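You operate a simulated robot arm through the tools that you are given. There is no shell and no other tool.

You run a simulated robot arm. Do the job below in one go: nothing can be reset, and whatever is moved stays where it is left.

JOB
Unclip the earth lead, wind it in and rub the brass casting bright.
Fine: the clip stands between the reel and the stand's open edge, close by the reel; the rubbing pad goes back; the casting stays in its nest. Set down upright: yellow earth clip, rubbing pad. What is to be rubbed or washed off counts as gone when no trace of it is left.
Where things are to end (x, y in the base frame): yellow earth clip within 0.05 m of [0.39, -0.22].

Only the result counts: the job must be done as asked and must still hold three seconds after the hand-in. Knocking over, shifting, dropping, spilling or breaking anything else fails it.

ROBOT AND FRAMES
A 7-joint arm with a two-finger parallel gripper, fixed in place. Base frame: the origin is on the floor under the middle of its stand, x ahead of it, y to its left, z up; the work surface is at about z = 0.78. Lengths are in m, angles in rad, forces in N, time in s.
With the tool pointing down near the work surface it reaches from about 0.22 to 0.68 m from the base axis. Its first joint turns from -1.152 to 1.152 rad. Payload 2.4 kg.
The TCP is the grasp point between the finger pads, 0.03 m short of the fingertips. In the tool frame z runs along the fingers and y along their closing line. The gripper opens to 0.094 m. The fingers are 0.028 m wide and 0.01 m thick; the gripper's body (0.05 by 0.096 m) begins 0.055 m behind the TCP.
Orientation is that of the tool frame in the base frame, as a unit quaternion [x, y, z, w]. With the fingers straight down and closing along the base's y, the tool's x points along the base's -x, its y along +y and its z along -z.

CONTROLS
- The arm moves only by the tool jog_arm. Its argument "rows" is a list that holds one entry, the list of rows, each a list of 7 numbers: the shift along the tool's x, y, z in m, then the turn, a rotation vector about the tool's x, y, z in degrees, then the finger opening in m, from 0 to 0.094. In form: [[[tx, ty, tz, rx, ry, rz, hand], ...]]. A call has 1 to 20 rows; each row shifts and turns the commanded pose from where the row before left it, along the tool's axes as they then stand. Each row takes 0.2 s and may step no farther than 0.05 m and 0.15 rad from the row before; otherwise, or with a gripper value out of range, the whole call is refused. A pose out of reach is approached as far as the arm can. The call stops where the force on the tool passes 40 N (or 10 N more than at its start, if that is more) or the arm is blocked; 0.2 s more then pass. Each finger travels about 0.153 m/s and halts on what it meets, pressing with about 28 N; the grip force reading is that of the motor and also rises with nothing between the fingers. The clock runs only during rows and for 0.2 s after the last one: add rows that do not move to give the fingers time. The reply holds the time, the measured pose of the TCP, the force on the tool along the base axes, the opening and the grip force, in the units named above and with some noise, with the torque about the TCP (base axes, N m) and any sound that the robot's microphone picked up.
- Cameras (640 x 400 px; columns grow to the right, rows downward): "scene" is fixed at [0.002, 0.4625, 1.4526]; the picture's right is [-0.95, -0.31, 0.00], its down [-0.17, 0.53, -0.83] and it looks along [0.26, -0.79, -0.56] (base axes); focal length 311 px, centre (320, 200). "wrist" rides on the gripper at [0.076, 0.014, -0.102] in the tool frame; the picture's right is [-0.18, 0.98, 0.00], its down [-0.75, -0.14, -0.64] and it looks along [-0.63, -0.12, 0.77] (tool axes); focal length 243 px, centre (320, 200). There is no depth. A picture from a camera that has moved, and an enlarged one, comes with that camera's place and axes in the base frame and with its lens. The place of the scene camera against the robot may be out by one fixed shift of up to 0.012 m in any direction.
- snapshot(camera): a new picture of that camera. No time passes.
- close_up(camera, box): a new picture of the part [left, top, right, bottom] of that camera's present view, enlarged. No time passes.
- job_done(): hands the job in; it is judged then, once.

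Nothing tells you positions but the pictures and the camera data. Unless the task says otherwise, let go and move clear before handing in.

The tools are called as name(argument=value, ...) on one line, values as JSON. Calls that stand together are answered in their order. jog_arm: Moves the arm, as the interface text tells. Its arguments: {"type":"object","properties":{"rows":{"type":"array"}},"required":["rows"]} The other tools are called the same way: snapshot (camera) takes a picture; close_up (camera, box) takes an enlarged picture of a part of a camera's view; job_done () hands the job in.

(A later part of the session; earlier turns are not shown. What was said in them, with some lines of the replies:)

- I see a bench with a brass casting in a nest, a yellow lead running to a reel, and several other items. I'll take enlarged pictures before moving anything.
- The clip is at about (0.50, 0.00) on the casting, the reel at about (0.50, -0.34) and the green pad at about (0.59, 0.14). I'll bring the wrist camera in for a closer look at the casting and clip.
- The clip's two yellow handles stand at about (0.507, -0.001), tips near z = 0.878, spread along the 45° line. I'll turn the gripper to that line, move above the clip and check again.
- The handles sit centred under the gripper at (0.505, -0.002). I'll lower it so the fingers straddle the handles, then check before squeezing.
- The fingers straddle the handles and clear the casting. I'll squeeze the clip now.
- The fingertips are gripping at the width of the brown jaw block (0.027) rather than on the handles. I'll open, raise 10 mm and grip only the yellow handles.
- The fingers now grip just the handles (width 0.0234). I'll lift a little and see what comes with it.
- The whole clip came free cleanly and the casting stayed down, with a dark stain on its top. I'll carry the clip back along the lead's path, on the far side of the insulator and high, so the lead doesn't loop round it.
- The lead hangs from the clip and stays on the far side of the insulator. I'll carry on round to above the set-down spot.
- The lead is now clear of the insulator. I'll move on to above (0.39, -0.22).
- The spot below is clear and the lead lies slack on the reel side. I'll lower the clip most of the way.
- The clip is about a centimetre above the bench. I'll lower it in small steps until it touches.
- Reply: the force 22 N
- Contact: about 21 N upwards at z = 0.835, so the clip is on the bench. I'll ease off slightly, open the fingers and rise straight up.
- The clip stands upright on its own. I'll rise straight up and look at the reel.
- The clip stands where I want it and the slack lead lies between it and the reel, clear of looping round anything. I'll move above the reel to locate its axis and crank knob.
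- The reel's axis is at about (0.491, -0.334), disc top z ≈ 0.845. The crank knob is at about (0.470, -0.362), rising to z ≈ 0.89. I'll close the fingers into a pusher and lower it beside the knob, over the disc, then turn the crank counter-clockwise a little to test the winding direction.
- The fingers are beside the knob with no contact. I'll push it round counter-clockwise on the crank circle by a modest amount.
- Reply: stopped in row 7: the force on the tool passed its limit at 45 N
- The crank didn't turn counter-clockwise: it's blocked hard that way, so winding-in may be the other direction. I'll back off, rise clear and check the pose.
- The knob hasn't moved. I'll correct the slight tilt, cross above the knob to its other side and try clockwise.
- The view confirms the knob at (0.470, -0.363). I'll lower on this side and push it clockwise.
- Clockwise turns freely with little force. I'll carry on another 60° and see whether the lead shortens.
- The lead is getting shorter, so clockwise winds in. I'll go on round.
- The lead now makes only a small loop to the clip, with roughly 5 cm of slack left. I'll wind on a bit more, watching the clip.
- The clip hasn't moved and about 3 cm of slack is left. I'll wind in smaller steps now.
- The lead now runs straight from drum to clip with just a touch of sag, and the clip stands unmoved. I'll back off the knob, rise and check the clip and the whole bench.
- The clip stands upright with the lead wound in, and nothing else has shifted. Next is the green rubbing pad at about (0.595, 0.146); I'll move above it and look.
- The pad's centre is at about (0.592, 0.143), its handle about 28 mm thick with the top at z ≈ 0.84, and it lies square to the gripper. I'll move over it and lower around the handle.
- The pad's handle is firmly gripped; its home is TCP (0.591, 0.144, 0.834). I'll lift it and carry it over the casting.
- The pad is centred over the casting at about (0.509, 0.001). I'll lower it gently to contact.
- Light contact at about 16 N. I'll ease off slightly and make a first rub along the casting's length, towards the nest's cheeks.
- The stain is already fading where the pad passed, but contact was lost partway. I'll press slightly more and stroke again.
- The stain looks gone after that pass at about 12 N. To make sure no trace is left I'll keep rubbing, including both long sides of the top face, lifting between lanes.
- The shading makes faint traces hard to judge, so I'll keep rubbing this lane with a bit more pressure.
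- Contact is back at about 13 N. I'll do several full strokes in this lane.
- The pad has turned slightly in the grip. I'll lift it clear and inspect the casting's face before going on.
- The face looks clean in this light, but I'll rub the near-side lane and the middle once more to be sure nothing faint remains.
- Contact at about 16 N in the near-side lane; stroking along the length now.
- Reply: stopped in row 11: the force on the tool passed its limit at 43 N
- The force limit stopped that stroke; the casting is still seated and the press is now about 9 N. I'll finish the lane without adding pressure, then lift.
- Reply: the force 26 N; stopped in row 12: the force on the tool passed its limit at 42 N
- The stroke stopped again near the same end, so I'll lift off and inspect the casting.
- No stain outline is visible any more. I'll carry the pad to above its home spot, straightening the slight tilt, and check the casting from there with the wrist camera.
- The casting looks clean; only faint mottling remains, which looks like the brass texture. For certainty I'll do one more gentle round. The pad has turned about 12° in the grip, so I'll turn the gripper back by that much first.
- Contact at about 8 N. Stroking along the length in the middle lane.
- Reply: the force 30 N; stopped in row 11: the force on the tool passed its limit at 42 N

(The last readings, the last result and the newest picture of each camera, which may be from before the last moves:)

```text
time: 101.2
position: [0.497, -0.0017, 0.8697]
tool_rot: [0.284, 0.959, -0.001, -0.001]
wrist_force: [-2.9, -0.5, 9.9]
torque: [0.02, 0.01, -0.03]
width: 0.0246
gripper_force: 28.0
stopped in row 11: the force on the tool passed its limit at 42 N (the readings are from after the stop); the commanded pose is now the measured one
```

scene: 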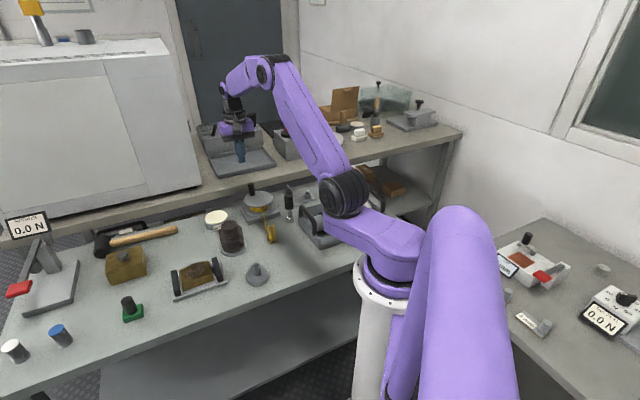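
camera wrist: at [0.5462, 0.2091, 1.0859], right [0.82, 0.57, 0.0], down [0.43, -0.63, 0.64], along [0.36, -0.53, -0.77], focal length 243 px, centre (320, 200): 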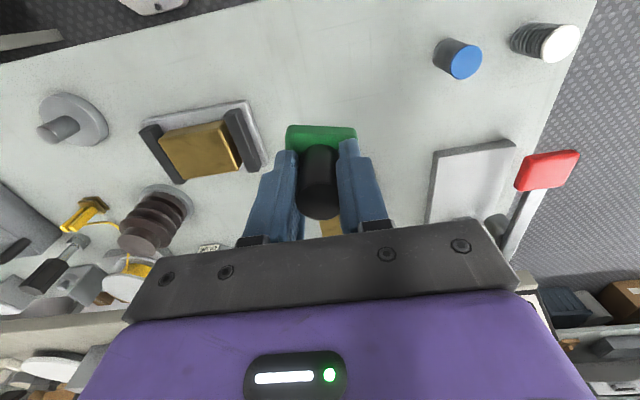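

That lane had solid contact too. I'll lift off, carry the pad to its home and inspect the casting again on the way.

jog_arm(rows=[[[0, 0, -0.005, 0, 0, 0, 0.0], [0, 0, -0.025, 0, 0, 0, 0.0], [0, 0, -0.03, 0, 0, 0, 0.0], [0, 0.0347, -0.03, 0, 0, 0, 0.0], [0, 0.0347, -0.02, 0, 0, 0, 0.0], [0.0002, 0.0347, 0, 0, 0, 0, 0.0], [0.0002, 0.0347, 0, 0, 0, 0, 0.0], [0, 0.0348, 0, 0, 0, 0, 0.0], [0, 0, 0, 0, 0, 0, 0.0], [0, 0, 0, 0, 0, 0, 0.0]]])

snapshot(camera="wrist")

close_up(camera="scene", box=[182, 256, 214, 284])

close_up(camera="scene", box=[170, 245, 230, 300])

```text
time: 103.5
position: [0.5939, 0.1454, 0.979]
tool_rot: [0.284, 0.959, -0.001, -0.002]
wrist_force: [0.2, -1.2, -0.1]
torque: [0.0, -0.01, -0.01]
width: 0.0245
gripper_force: 27.7
```

```text
taken
camera wrist: at [0.5376, 0.1983, 1.0821], right [0.69, 0.72, 0.0], down [0.56, -0.53, 0.64], along [0.46, -0.44, -0.77], focal length 243 px, centre (320, 200)
```

wrist: 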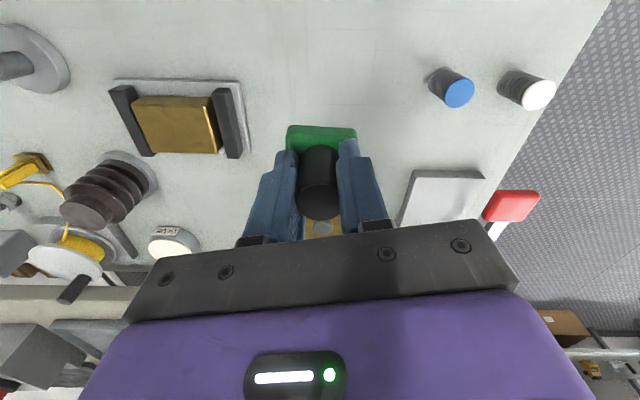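

```text
14.29 times, centred on (198, 270) of scene
camera zoom: at [0.002, 0.4625, 1.4526], right [-0.95, -0.31, 0.0], down [-0.17, 0.53, -0.83], along [0.26, -0.79, -0.56], focal length 4440 px, centre (2063, -800)
```

zoom: 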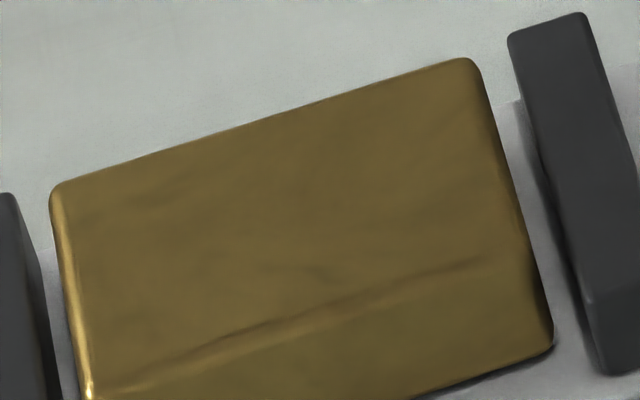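

```text
7.27 times, centred on (200, 272) of scene
camera zoom: at [0.002, 0.4625, 1.4526], right [-0.95, -0.31, 0.0], down [-0.17, 0.53, -0.83], along [0.26, -0.79, -0.56], focal length 2260 px, centre (1193, -327)
```

zoom: 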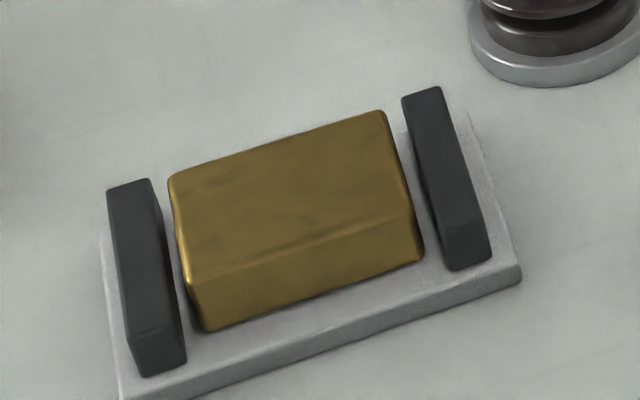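

The face looks identical to before that last round, so what I see is just the brass texture and the stain is gone. The casting sits in its nest. I'll lower the pad onto its home spot.

jog_arm(rows=[[[0.001, -0.0029, 0, 0, 0, 0, 0.0], [0, 0, 0.03, 0, 0, 0, 0.0], [0, 0, 0.03, 0, 0, 0, 0.0], [0, 0, 0.03, 0, 0, 0, 0.0], [0, 0, 0.025, 0, 0, 0, 0.0], [0, 0, 0.015, 0, 0, 0, 0.0], [0, 0, 0.008, 0, 0, 0, 0.0], [0, 0, 0, 0, 0, 0, 0.0]]])

close_up(camera="scene", box=[90, 260, 190, 340])

close_up(camera="wrist", box=[220, 40, 440, 220])

```text
time: 105.2
position: [0.5881, 0.1425, 0.8404]
tool_rot: [0.284, 0.959, -0.001, -0.001]
wrist_force: [-0.3, 0.3, 0.7]
torque: [0.02, 0.0, 0.02]
width: 0.0246
gripper_force: 27.7
```

```text
5.00 times, centred on (140, 300) of scene
camera zoom: at [0.002, 0.4625, 1.4526], right [-0.95, -0.31, 0.0], down [-0.17, 0.53, -0.83], along [0.26, -0.79, -0.56], focal length 1554 px, centre (1220, -300)
```

zoom: 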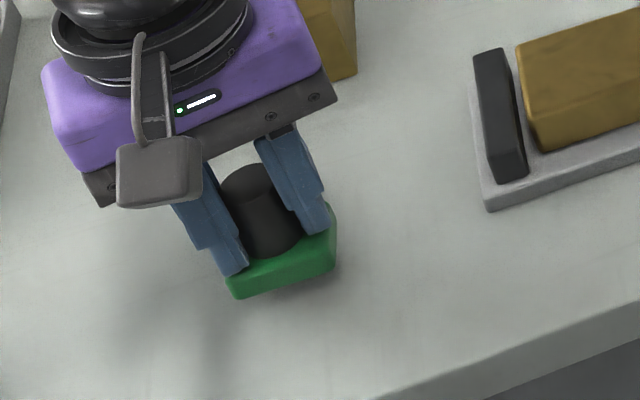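

```text
2.22 times, centred on (330, 130) of wrist
camera zoom: at [0.5329, 0.1963, 0.9443], right [0.69, 0.72, 0.0], down [0.56, -0.53, 0.64], along [0.46, -0.44, -0.77], focal length 539 px, centre (298, 356)
```

zoom: 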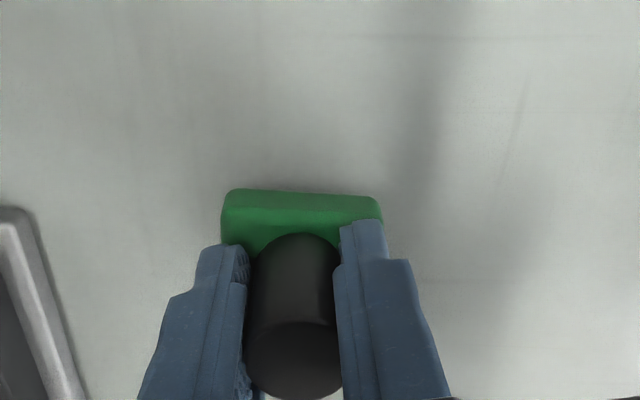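

The pad is about 2 mm off its old place and well aligned. I'll shift by that and lower until it touches.

jog_arm(rows=[[[-0.0012, 0.0018, 0.002, 0, 0, 0, 0.0], [0, 0, 0.003, 0, 0, 0, 0.0], [0, 0, 0.002, 0, 0, 0, 0.0], [0, 0, 0, 0, 0, 0, 0.0]]])

```text
time: 106.2
position: [0.5912, 0.145, 0.8341]
tool_rot: [0.284, 0.959, -0.001, -0.001]
wrist_force: [0.9, -0.3, 0.0]
torque: [-0.01, -0.02, 0.03]
width: 0.0244
gripper_force: 28.4
```

jog_arm(rows=[[[0, 0, 0.0015, 0, 0, 0, 0.0], [0, 0, 0.001, 0, 0, 0, 0.0], [0, 0, 0, 0, 0, 0, 0.0]]])

```text
time: 107.0
position: [0.5907, 0.1436, 0.8316]
tool_rot: [0.285, 0.959, -0.001, -0.002]
wrist_force: [-0.2, -0.2, -1.0]
torque: [0.0, -0.01, 0.02]
width: 0.0245
gripper_force: 28.0
```

jog_arm(rows=[[[0, 0, 0.001, 0, 0, 0, 0.0], [0, 0, 0, 0, 0, 0, 0.0]]])

close_up(camera="scene", box=[110, 285, 160, 330])

```text
time: 107.7
position: [0.5908, 0.1431, 0.8313]
tool_rot: [0.284, 0.959, -0.001, -0.002]
wrist_force: [-0.8, 0.6, -0.5]
torque: [-0.01, -0.04, 0.0]
width: 0.0246
gripper_force: 27.8
```

```text
8.89 times, centred on (135, 308) of scene
camera zoom: at [0.002, 0.4625, 1.4526], right [-0.95, -0.31, 0.0], down [-0.17, 0.53, -0.83], along [0.26, -0.79, -0.56], focal length 2762 px, centre (1964, -756)
```

zoom: 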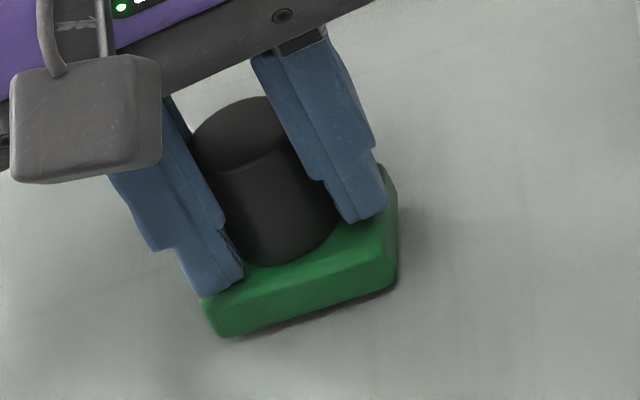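

jog_arm(rows=[[[0, 0, 0.0008, 0, 0, 0, 0.0], [0, 0, 0, 0, 0, 0, 0.0]]])

```text
time: 108.2
position: [0.5901, 0.1437, 0.8298]
tool_rot: [0.284, 0.959, 0.0, -0.002]
wrist_force: [0.3, 0.4, -1.1]
torque: [-0.01, -0.01, -0.01]
width: 0.0244
gripper_force: 28.5
```

jog_arm(rows=[[[0, 0, 0.0008, 0, 0, 0, 0.0], [0, 0, 0, 0, 0, 0, 0.0]]])

close_up(camera="scene", box=[110, 285, 160, 330])

```text
time: 108.8
position: [0.59, 0.1456, 0.8288]
tool_rot: [0.284, 0.959, 0.0, -0.002]
wrist_force: [-0.4, 0.0, -0.4]
torque: [0.01, 0.0, 0.02]
width: 0.0245
gripper_force: 28.0
```

```text
8.89 times, centred on (135, 308) of scene
camera zoom: at [0.002, 0.4625, 1.4526], right [-0.95, -0.31, 0.0], down [-0.17, 0.53, -0.83], along [0.26, -0.79, -0.56], focal length 2762 px, centre (1964, -756)
```

zoom: 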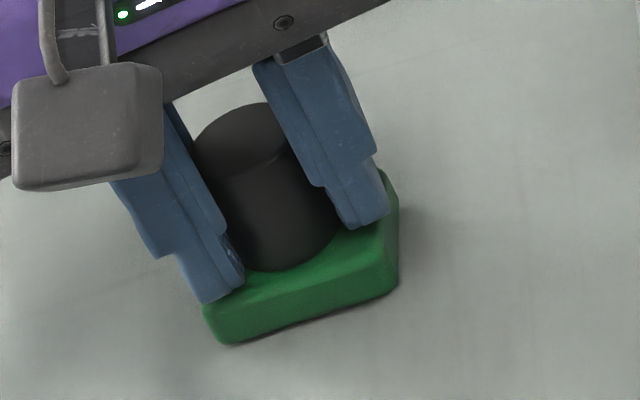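

jog_arm(rows=[[[0, 0, 0.0008, 0, 0, 0, 0.0], [0, 0, 0, 0, 0, 0, 0.0]]])

```text
time: 109.5
position: [0.5908, 0.1443, 0.828]
tool_rot: [0.284, 0.959, -0.001, -0.001]
wrist_force: [-0.2, -0.1, 1.1]
torque: [-0.04, -0.01, 0.02]
width: 0.0245
gripper_force: 27.6
```

jog_arm(rows=[[[0, 0, 0.0006, 0, 0, 0, 0.0], [0, 0, 0, 0, 0, 0, 0.0]]])

close_up(camera="scene", box=[110, 285, 160, 330])

```text
time: 110.0
position: [0.5913, 0.1443, 0.828]
tool_rot: [0.284, 0.959, 0.0, -0.001]
wrist_force: [-2.1, 0.4, 5.5]
torque: [0.05, 0.0, 0.01]
width: 0.0249
gripper_force: 28.5
```

```text
8.89 times, centred on (135, 308) of scene
camera zoom: at [0.0018, 0.4625, 1.4526], right [-0.95, -0.31, 0.0], down [-0.17, 0.53, -0.83], along [0.26, -0.79, -0.56], focal length 2762 px, centre (1964, -756)
```

zoom: 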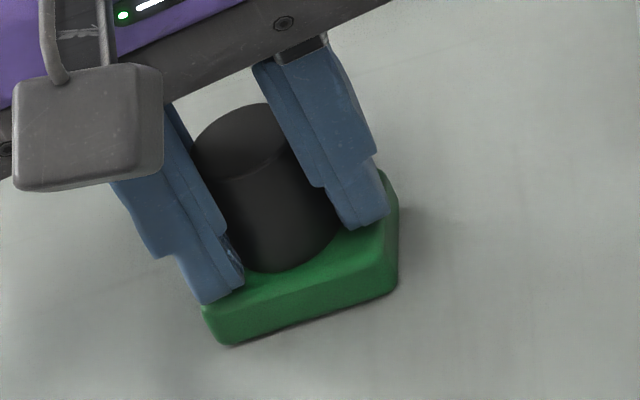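

Contact. I'll open the fingers and rise clear.

jog_arm(rows=[[[0, 0, -0.0003, 0, 0, 0, 0.0], [0, 0, 0, 0, 0, 0, 0.03], [0, 0, 0, 0, 0, 0, 0.04], [0, 0, 0, 0, 0, 0, 0.055], [0, 0, 0, 0, 0, 0, 0.06], [0, 0, 0, 0, 0, 0, 0.06]]])

close_up(camera="scene", box=[110, 285, 160, 330])

close_up(camera="wrist", box=[220, 40, 440, 220])

```text
time: 111.5
position: [0.5917, 0.1435, 0.8273]
tool_rot: [0.284, 0.959, 0.0, -0.001]
wrist_force: [0.2, -0.8, 3.3]
torque: [0.06, -0.08, -0.06]
width: 0.0597
gripper_force: 0.1
```

```text
8.89 times, centred on (135, 308) of scene
camera zoom: at [0.0019, 0.4625, 1.4526], right [-0.95, -0.31, 0.0], down [-0.17, 0.53, -0.83], along [0.26, -0.79, -0.56], focal length 2762 px, centre (1964, -756)
```

zoom: 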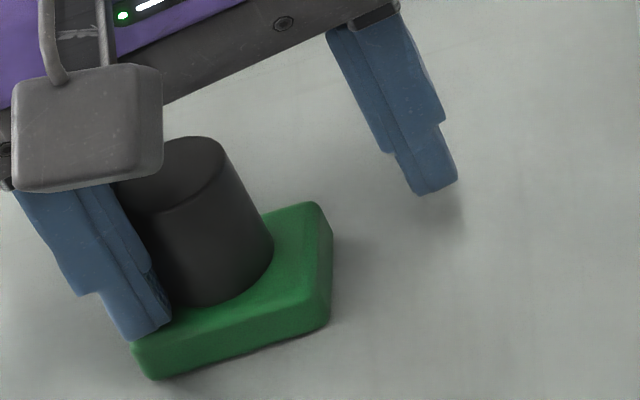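

```text
2.22 times, centred on (330, 130) of wrist
camera zoom: at [0.535, 0.198, 0.9309], right [0.69, 0.72, 0.0], down [0.56, -0.53, 0.64], along [0.46, -0.44, -0.77], focal length 539 px, centre (298, 356)
```

zoom: 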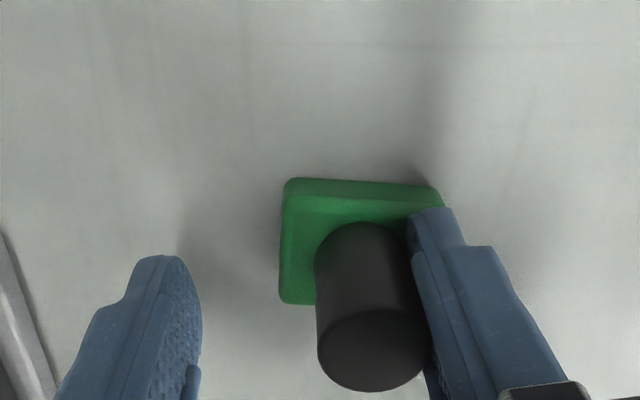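

One fingertip caught the pad's top and dragged it about 16 mm; it's still upright. I'll rise slightly so the tips clear the pad, then close on the handle again to bring it back to the centre.

jog_arm(rows=[[[0, 0, -0.003, 0, 0, 0, 0.06], [0, 0, -0.003, 0, 0, 0, 0.06], [0, 0, 0, 0, 0, 0, 0.06]]])

snapshot(camera="wrist")

close_up(camera="scene", box=[110, 285, 160, 330])

```text
time: 112.2
position: [0.59, 0.145, 0.8322]
tool_rot: [0.284, 0.959, 0.0, -0.001]
wrist_force: [0.8, 0.3, 0.3]
torque: [0.02, 0.0, 0.0]
width: 0.0601
gripper_force: 0.1
```

```text
taken
camera wrist: at [0.5347, 0.1977, 0.9367], right [0.69, 0.72, 0.0], down [0.56, -0.53, 0.64], along [0.46, -0.44, -0.77], focal length 243 px, centre (320, 200)
```

wrist: 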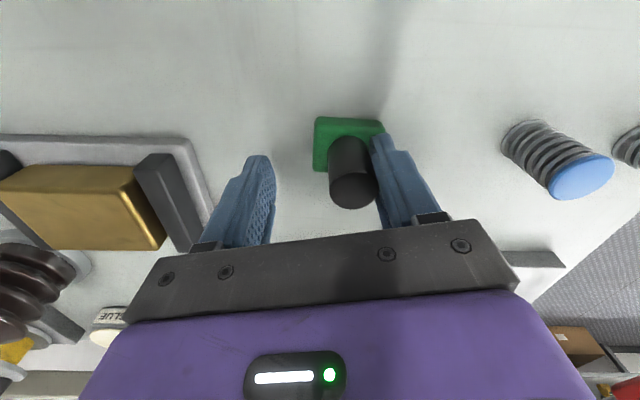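

```text
8.89 times, centred on (135, 308) of scene
camera zoom: at [0.002, 0.4625, 1.4526], right [-0.95, -0.31, 0.0], down [-0.17, 0.53, -0.83], along [0.26, -0.79, -0.56], focal length 2762 px, centre (1964, -756)
```

zoom: 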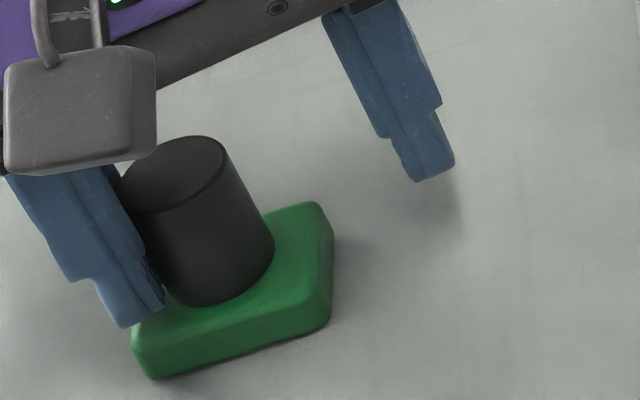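

jog_arm(rows=[[[0, 0, 0, 0, 0, 0, 0.054], [0, 0, 0, 0, 0, 0, 0.048], [0, 0, 0, 0, 0, 0, 0.042], [0, 0, 0, 0, 0, 0, 0.036], [0, 0, 0, 0, 0, 0, 0.03], [0, 0, 0, 0, 0, 0, 0.027], [0, 0, 0, 0, 0, 0, 0.027]]])

close_up(camera="wrist", box=[220, 40, 440, 220])

close_up(camera="scene", box=[110, 285, 160, 330])

```text
time: 113.8
position: [0.5915, 0.1436, 0.8335]
tool_rot: [0.283, 0.959, 0.0, 0.0]
wrist_force: [-0.8, 0.1, -1.1]
torque: [-0.01, 0.02, 0.0]
width: 0.027
gripper_force: 0.1
```

```text
2.22 times, centred on (330, 130) of wrist
camera zoom: at [0.5348, 0.1977, 0.9367], right [0.69, 0.72, 0.0], down [0.56, -0.53, 0.64], along [0.46, -0.44, -0.77], focal length 539 px, centre (298, 356)
```

zoom: 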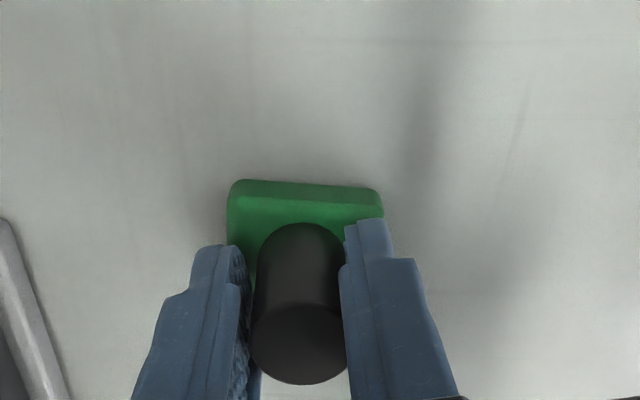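

```text
8.89 times, centred on (135, 308) of scene
camera zoom: at [0.002, 0.4625, 1.4526], right [-0.95, -0.31, 0.0], down [-0.17, 0.53, -0.83], along [0.26, -0.79, -0.56], focal length 2762 px, centre (1964, -756)
```

zoom: 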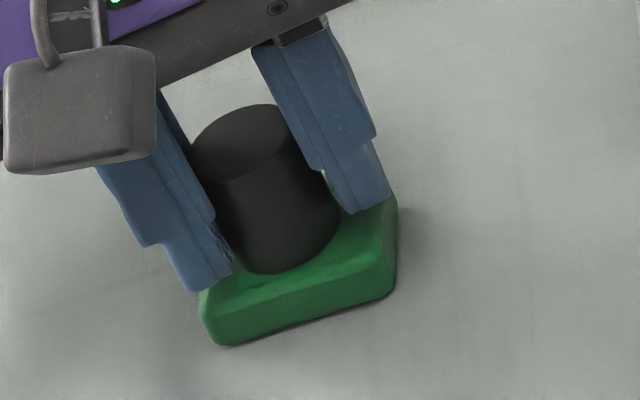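

The pad is back within about 3 mm of where it started, and the tips now clear its top. I'll open again, checking that it stays.

jog_arm(rows=[[[0, 0, -0.001, 0, 0, 0, 0.032], [0, 0, -0.001, 0, 0, 0, 0.038], [0, 0, 0, 0, 0, 0, 0.045], [0, 0, 0, 0, 0, 0, 0.052], [0, 0, 0, 0, 0, 0, 0.06], [0, 0, 0, 0, 0, 0, 0.06]]])

close_up(camera="scene", box=[110, 285, 160, 330])

close_up(camera="wrist", box=[220, 40, 440, 220])

```text
time: 115.2
position: [0.5913, 0.1445, 0.8353]
tool_rot: [0.284, 0.959, -0.001, -0.001]
wrist_force: [0.1, -0.7, 0.1]
torque: [-0.02, 0.03, 0.01]
width: 0.0599
gripper_force: 0.0
```

```text
8.89 times, centred on (135, 308) of scene
camera zoom: at [0.002, 0.4625, 1.4526], right [-0.95, -0.31, 0.0], down [-0.17, 0.53, -0.83], along [0.26, -0.79, -0.56], focal length 2762 px, centre (1964, -756)
```

zoom: 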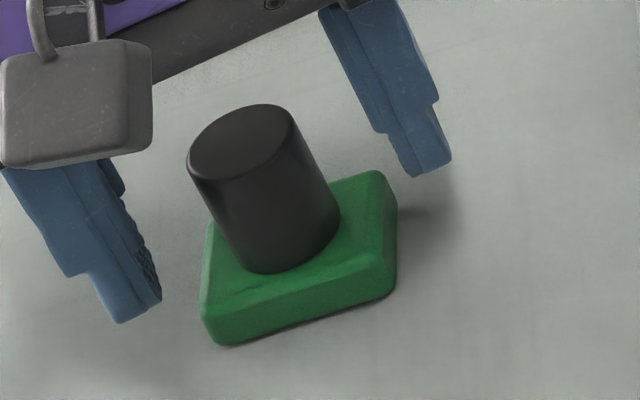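

```text
2.22 times, centred on (330, 130) of wrist
camera zoom: at [0.535, 0.1977, 0.9386], right [0.69, 0.72, 0.0], down [0.56, -0.53, 0.64], along [0.46, -0.44, -0.77], focal length 539 px, centre (298, 356)
```

zoom: 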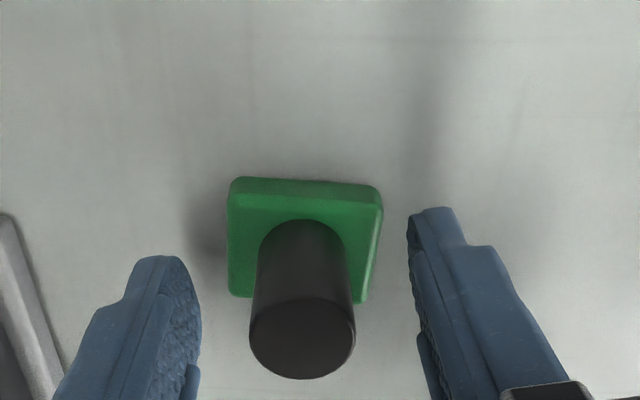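

The pad stands upright at its old place, fingers clear. I'll rise straight up and take a final look at everything.

jog_arm(rows=[[[0, 0, -0.02, 0, 0, 0, 0.06], [0, 0, -0.03, 0, 0, 0, 0.06], [0, 0, -0.04, 0, 0, 0, 0.06], [0, 0, -0.04, 0, 0, 0, 0.06], [0, 0, -0.04, 0, 0, 0, 0.06], [0, 0, -0.04, 0, 0, 0, 0.06], [0, 0, 0, 0, 0, 0, 0.06]]])

snapshot(camera="scene")

close_up(camera="scene", box=[220, 170, 320, 260])

close_up(camera="scene", box=[80, 220, 280, 345])

snapshot(camera="wrist")

```text
time: 116.8
position: [0.5915, 0.1437, 1.0451]
tool_rot: [0.284, 0.959, -0.001, -0.001]
wrist_force: [0.2, 0.8, -0.3]
torque: [0.01, -0.01, 0.02]
width: 0.0601
gripper_force: 0.1
```

```text
taken
```

scene: 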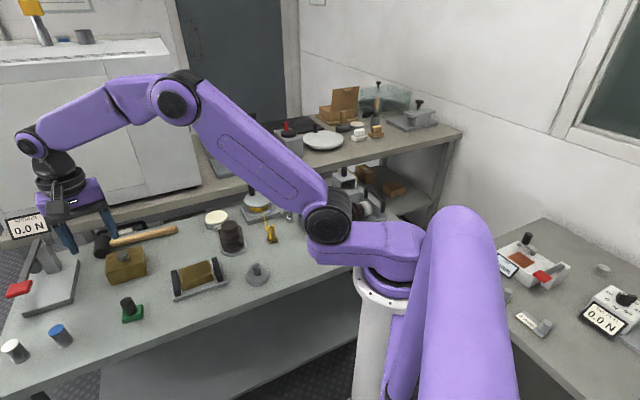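

```text
4.44 times, centred on (270, 215) of scene
camera zoom: at [0.002, 0.4625, 1.4526], right [-0.95, -0.31, 0.0], down [-0.17, 0.53, -0.83], along [0.26, -0.79, -0.56], focal length 1381 px, centre (542, 133)
```

zoom: 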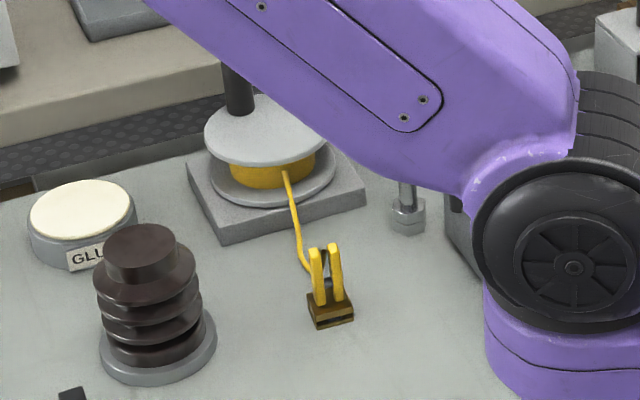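

```text
3.20 times, centred on (180, 282) of scene
camera zoom: at [0.002, 0.4625, 1.4526], right [-0.95, -0.31, 0.0], down [-0.17, 0.53, -0.83], along [0.26, -0.79, -0.56], focal length 994 px, centre (768, -64)
```

zoom: 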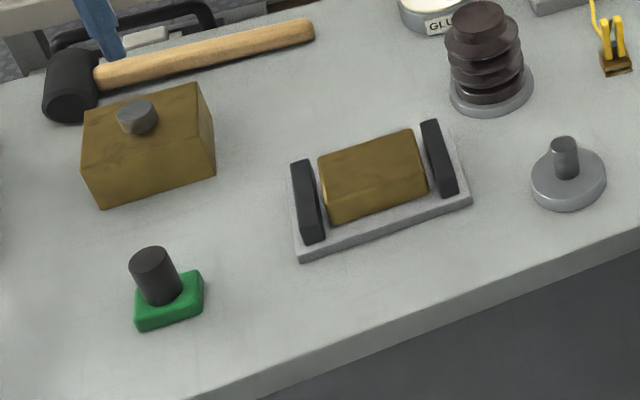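

```text
taken
camera wrist: at [0.5356, 0.1965, 1.1482], right [0.69, 0.72, 0.0], down [0.56, -0.53, 0.64], along [0.46, -0.44, -0.77], focal length 243 px, centre (320, 200)
```

wrist: 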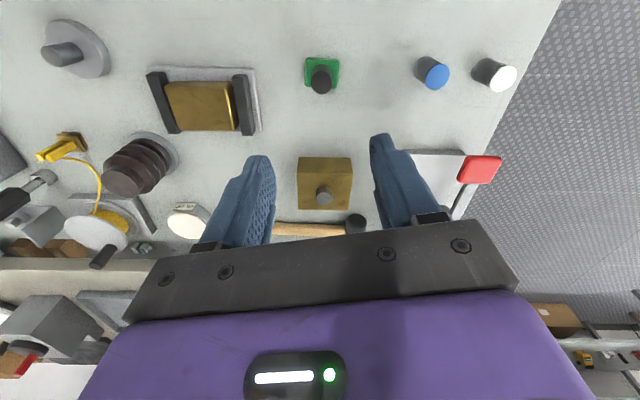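

close_up(camera="wrist", box=[20, 110, 160, 270])

close_up(camera="scene", box=[255, 200, 295, 245])

```text
2.50 times, centred on (90, 190) of wrist
camera zoom: at [0.5356, 0.1965, 1.1482], right [0.69, 0.72, 0.0], down [0.56, -0.53, 0.64], along [0.46, -0.44, -0.77], focal length 606 px, centre (895, 225)
```

zoom: 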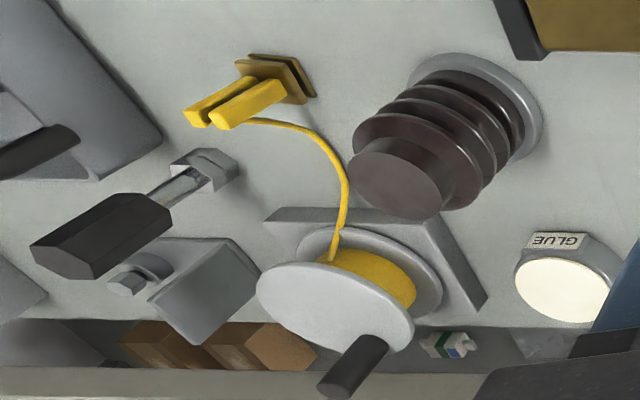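

```text
8.89 times, centred on (275, 222) of scene
camera zoom: at [0.002, 0.4625, 1.4526], right [-0.95, -0.31, 0.0], down [-0.17, 0.53, -0.83], along [0.26, -0.79, -0.56], focal length 2762 px, centre (720, 0)
```

zoom: 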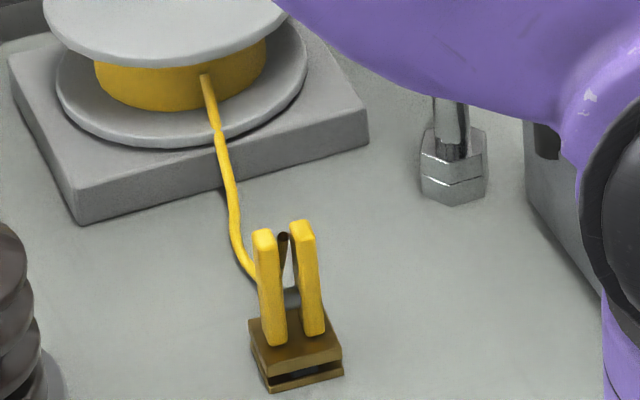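

Everything stands properly, but the wrist view shows the lead still hanging in a bow with perhaps 1–2 cm of slack. I'll wind that little bit in too: turn the gripper back, close the fingers and go beside the knob again.

jog_arm(rows=[[[0, 0, 0, 0, 0, 6, 0.03], [0, 0, 0, 0, 0, 6, 0.0], [-0.027, -0.0371, 0, 0, 0, 0, 0.0], [-0.027, -0.0371, 0, 0, 0, 0, 0.0], [-0.027, -0.0371, 0, 0, 0, 0, 0.0], [-0.027, -0.0371, 0, 0, 0, 0, 0.0], [-0.027, -0.0371, 0, 0, 0, 0, 0.0], [-0.027, -0.0371, 0, 0, 0, 0, 0.0], [-0.027, -0.0371, 0, 0, 0, 0, 0.0], [-0.027, -0.0371, 0, 0, 0, 0, 0.0], [-0.027, -0.0371, 0, 0, 0, 0, 0.0], [-0.0269, -0.037, 0, 0, 0, 0, 0.0], [0, 0, 0.04, 0, 0, 0, 0.0], [0, 0, 0.04, 0, 0, 0, 0.0], [0, 0, 0.015, 0, 0, 0, 0.0], [0, 0, 0, 0, 0, 0, 0.0]]])

snapshot(camera="wrist")

close_up(camera="scene", box=[215, 160, 315, 250])

```text
time: 120.2
position: [0.5184, -0.3092, 0.9517]
tool_rot: [0.383, 0.924, -0.001, 0.0]
wrist_force: [-0.7, -0.8, 0.0]
torque: [0.04, -0.03, -0.02]
width: 0.0
gripper_force: 28.0
```

```text
taken
camera wrist: at [0.4751, -0.2448, 1.0545], right [0.83, 0.56, 0.0], down [0.43, -0.63, 0.64], along [0.36, -0.53, -0.77], focal length 243 px, centre (320, 200)
```

wrist: 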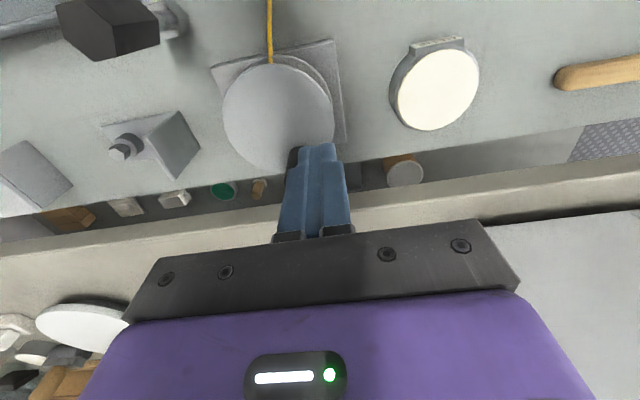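

```text
4.44 times, centred on (265, 205) of scene
camera zoom: at [0.002, 0.4625, 1.4526], right [-0.95, -0.31, 0.0], down [-0.17, 0.53, -0.83], along [0.26, -0.79, -0.56], focal length 1381 px, centre (564, 178)
```

zoom: 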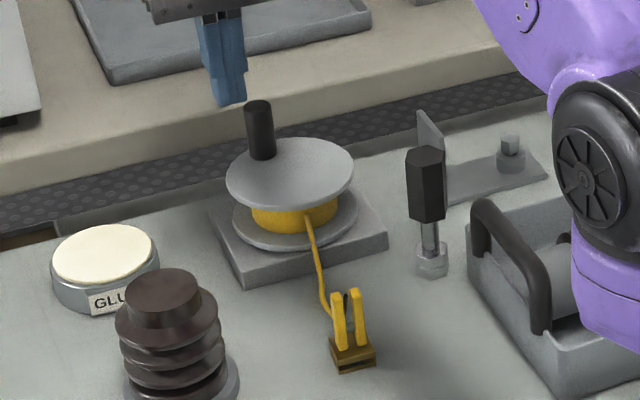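

jog_arm(rows=[[[0, 0, 0.025, 0, 0, 0, 0.0], [0, 0, 0.025, 0, 0, 0, 0.0], [0, 0, 0.012, 0, 0, 0, 0.0], [-0.00375, -0.00039, 0, 0, 0, 0, 0.0], [-0.00369, -0.00078, 0, 0, 0, 0, 0.0], [-0.00358, -0.00116, 0, 0, 0, 0, 0.0], [-0.00344, -0.00153, 0, 0, 0, 0, 0.0], [0, 0, 0, 0, 0, 0, 0.0]]])

close_up(camera="scene", box=[240, 190, 310, 250])

snapshot(camera="wrist")

```text
time: 122.0
position: [0.5273, -0.321, 0.8896]
tool_rot: [0.383, 0.924, -0.001, -0.001]
wrist_force: [0.7, -0.8, 1.0]
torque: [-0.01, 0.0, -0.04]
width: 0.0001
gripper_force: 27.5
```

```text
6.67 times, centred on (275, 220) of scene
camera zoom: at [0.002, 0.4625, 1.4526], right [-0.95, -0.31, 0.0], down [-0.17, 0.53, -0.83], along [0.26, -0.79, -0.56], focal length 2072 px, centre (620, 67)
```

zoom: 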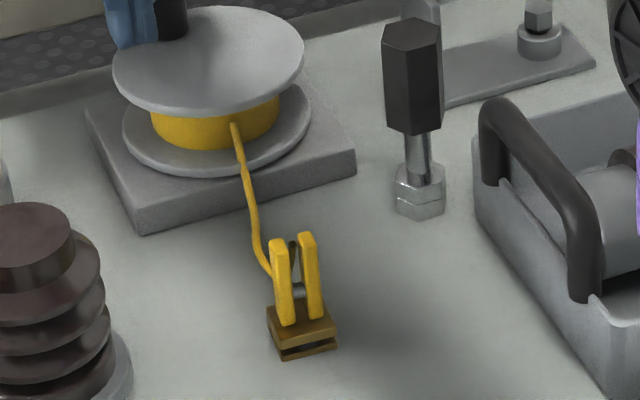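

```text
taken
camera wrist: at [0.4833, -0.2579, 0.9922], right [0.82, 0.57, 0.0], down [0.43, -0.63, 0.64], along [0.36, -0.53, -0.77], focal length 243 px, centre (320, 200)
```

wrist: 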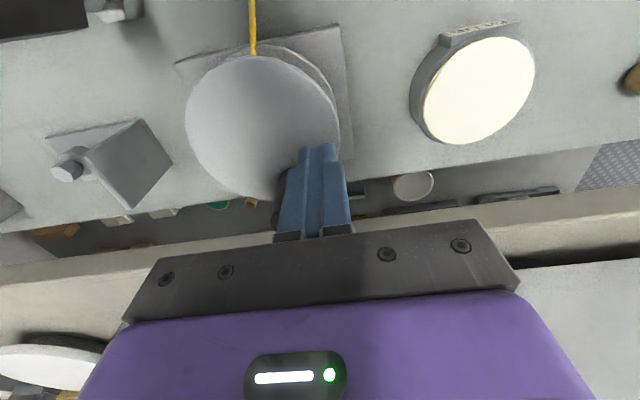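

jog_arm(rows=[[[-0.00326, -0.00188, 0, 0, 0, 0, 0.0], [0, 0, 0, 0, 0, 0, 0.0]]])

close_up(camera="scene", box=[250, 200, 300, 245])

```text
time: 122.7
position: [0.5277, -0.3247, 0.8893]
tool_rot: [0.382, 0.924, -0.001, -0.001]
wrist_force: [0.2, 0.7, 0.5]
torque: [0.0, 0.04, -0.02]
width: 0.0001
gripper_force: 27.8
```

```text
8.89 times, centred on (275, 222) of scene
camera zoom: at [0.002, 0.4625, 1.4526], right [-0.95, -0.31, 0.0], down [-0.17, 0.53, -0.83], along [0.26, -0.79, -0.56], focal length 2762 px, centre (720, 0)
```

zoom: 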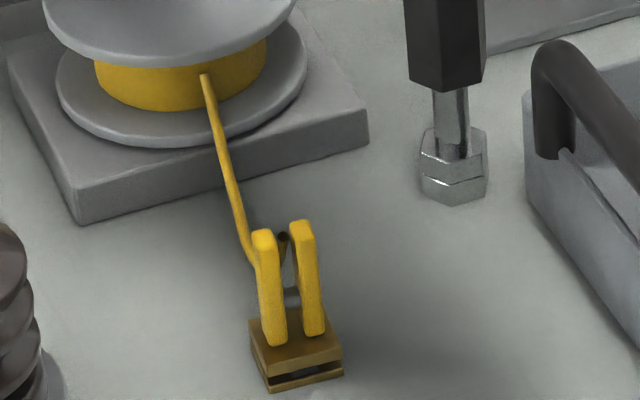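

jog_arm(rows=[[[-0.0016, -0.001, 0, 0, 0, 0, 0.0], [0, 0, 0, 0, 0, 0, 0.0]]])

close_up(camera="scene", box=[250, 200, 300, 245])

```text
time: 123.2
position: [0.5287, -0.3275, 0.8886]
tool_rot: [0.382, 0.924, -0.001, 0.0]
wrist_force: [0.1, 1.1, -0.7]
torque: [0.0, -0.03, 0.0]
width: 0.0001
gripper_force: 28.4
```

```text
8.89 times, centred on (275, 222) of scene
camera zoom: at [0.002, 0.4625, 1.4526], right [-0.95, -0.31, 0.0], down [-0.17, 0.53, -0.83], along [0.26, -0.79, -0.56], focal length 2762 px, centre (720, 0)
```

zoom: 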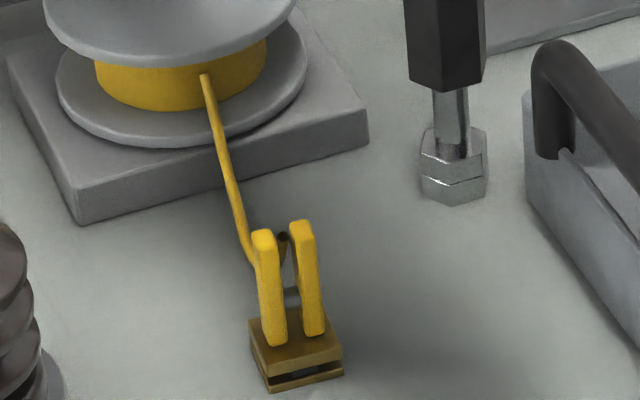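

The lead is now nearly straight and the clip hasn't budged. I'll back off the knob, rise and check from another viewpoint.

jog_arm(rows=[[[0.003, 0.004, 0, 0, 0, 0, 0.0], [0, 0, -0.02, 0, 0, 0, 0.0], [0, 0, -0.03, 0, 0, 0, 0.0], [0, 0, -0.04, 0, 0, 0, 0.0], [0, 0.02, -0.04, 0, 0, 0, 0.0], [0.01, 0.03, -0.03, 0, 0, 0, 0.0], [0.01, 0.04, 0, 0, 0, 0, 0.0], [0.01, 0.04, 0, 0, 0, 0, 0.0], [0.01, 0.04, 0, 0, 0, 0, 0.0], [0, 0, 0, 0, 0, 0, 0.0]]])

snapshot(camera="wrist")

snapshot(camera="scene")

close_up(camera="scene", box=[220, 170, 320, 260])

```text
time: 125.5
position: [0.621, -0.1737, 1.0488]
tool_rot: [0.383, 0.924, 0.0, -0.001]
wrist_force: [0.1, 0.3, -0.5]
torque: [-0.02, -0.02, -0.01]
width: 0.0002
gripper_force: 27.8
```

```text
taken
camera wrist: at [0.5783, -0.1105, 1.1513], right [0.83, 0.56, 0.0], down [0.43, -0.63, 0.64], along [0.36, -0.53, -0.77], focal length 243 px, centre (320, 200)
```

wrist: 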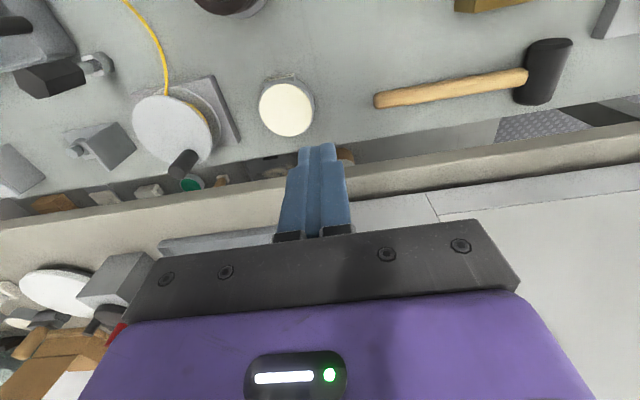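

```text
taken
```

scene: 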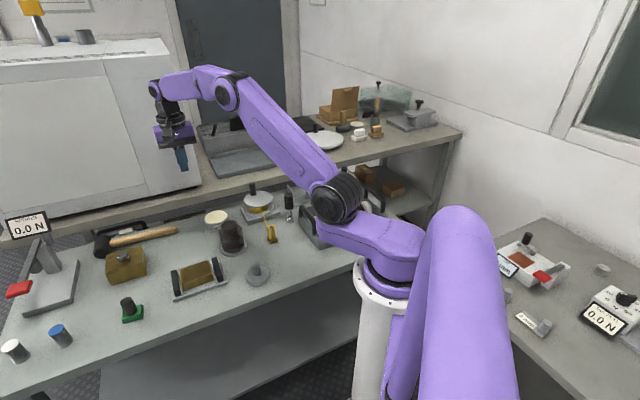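

```text
4.44 times, centred on (270, 215) of scene
camera zoom: at [0.002, 0.4625, 1.4526], right [-0.95, -0.31, 0.0], down [-0.17, 0.53, -0.83], along [0.26, -0.79, -0.56], focal length 1381 px, centre (542, 133)
```

zoom: 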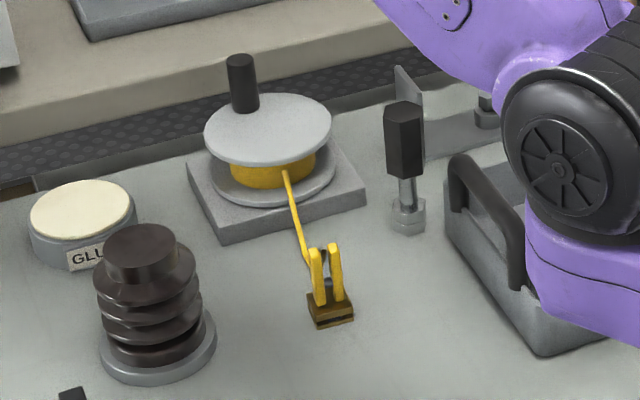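

The clip stands upright at about (0.391, -0.220) with its lead wound in. The casting is clean and seated in its nest, the pad is back in its place, and nothing else has moved. The arm is clear, so I'm handing in.

job_done()

```text
The job is handed in.
```

I've handed the job in: the earth lead is unclipped and wound in, and the casting's stain is rubbed off. I haven't seen the verdict yet.

- **Clip:** It stands upright at about (0.391, -0.220), between the reel and the bench's open edge. That is about 1 mm from the spot you gave.
- **Lead:** It is wound in on the reel, with only a slight sag left between the drum and the clip. The crank only turns clockwise; the first try the other way met a hard stop and I went no further.
- **Casting:** I rubbed the whole top face with the pad. The faint mottling still visible did not change with more rubbing, so I take it to be the brass itself. The casting is still in its nest.
- **Pad:** It is upright, within about 3 mm of its original spot. When I first let go, a fingertip dragged it about 16 mm along the bench, so I brought it back.

Nothing else looked moved or knocked over in the last pictures, and the arm is clear of everything.
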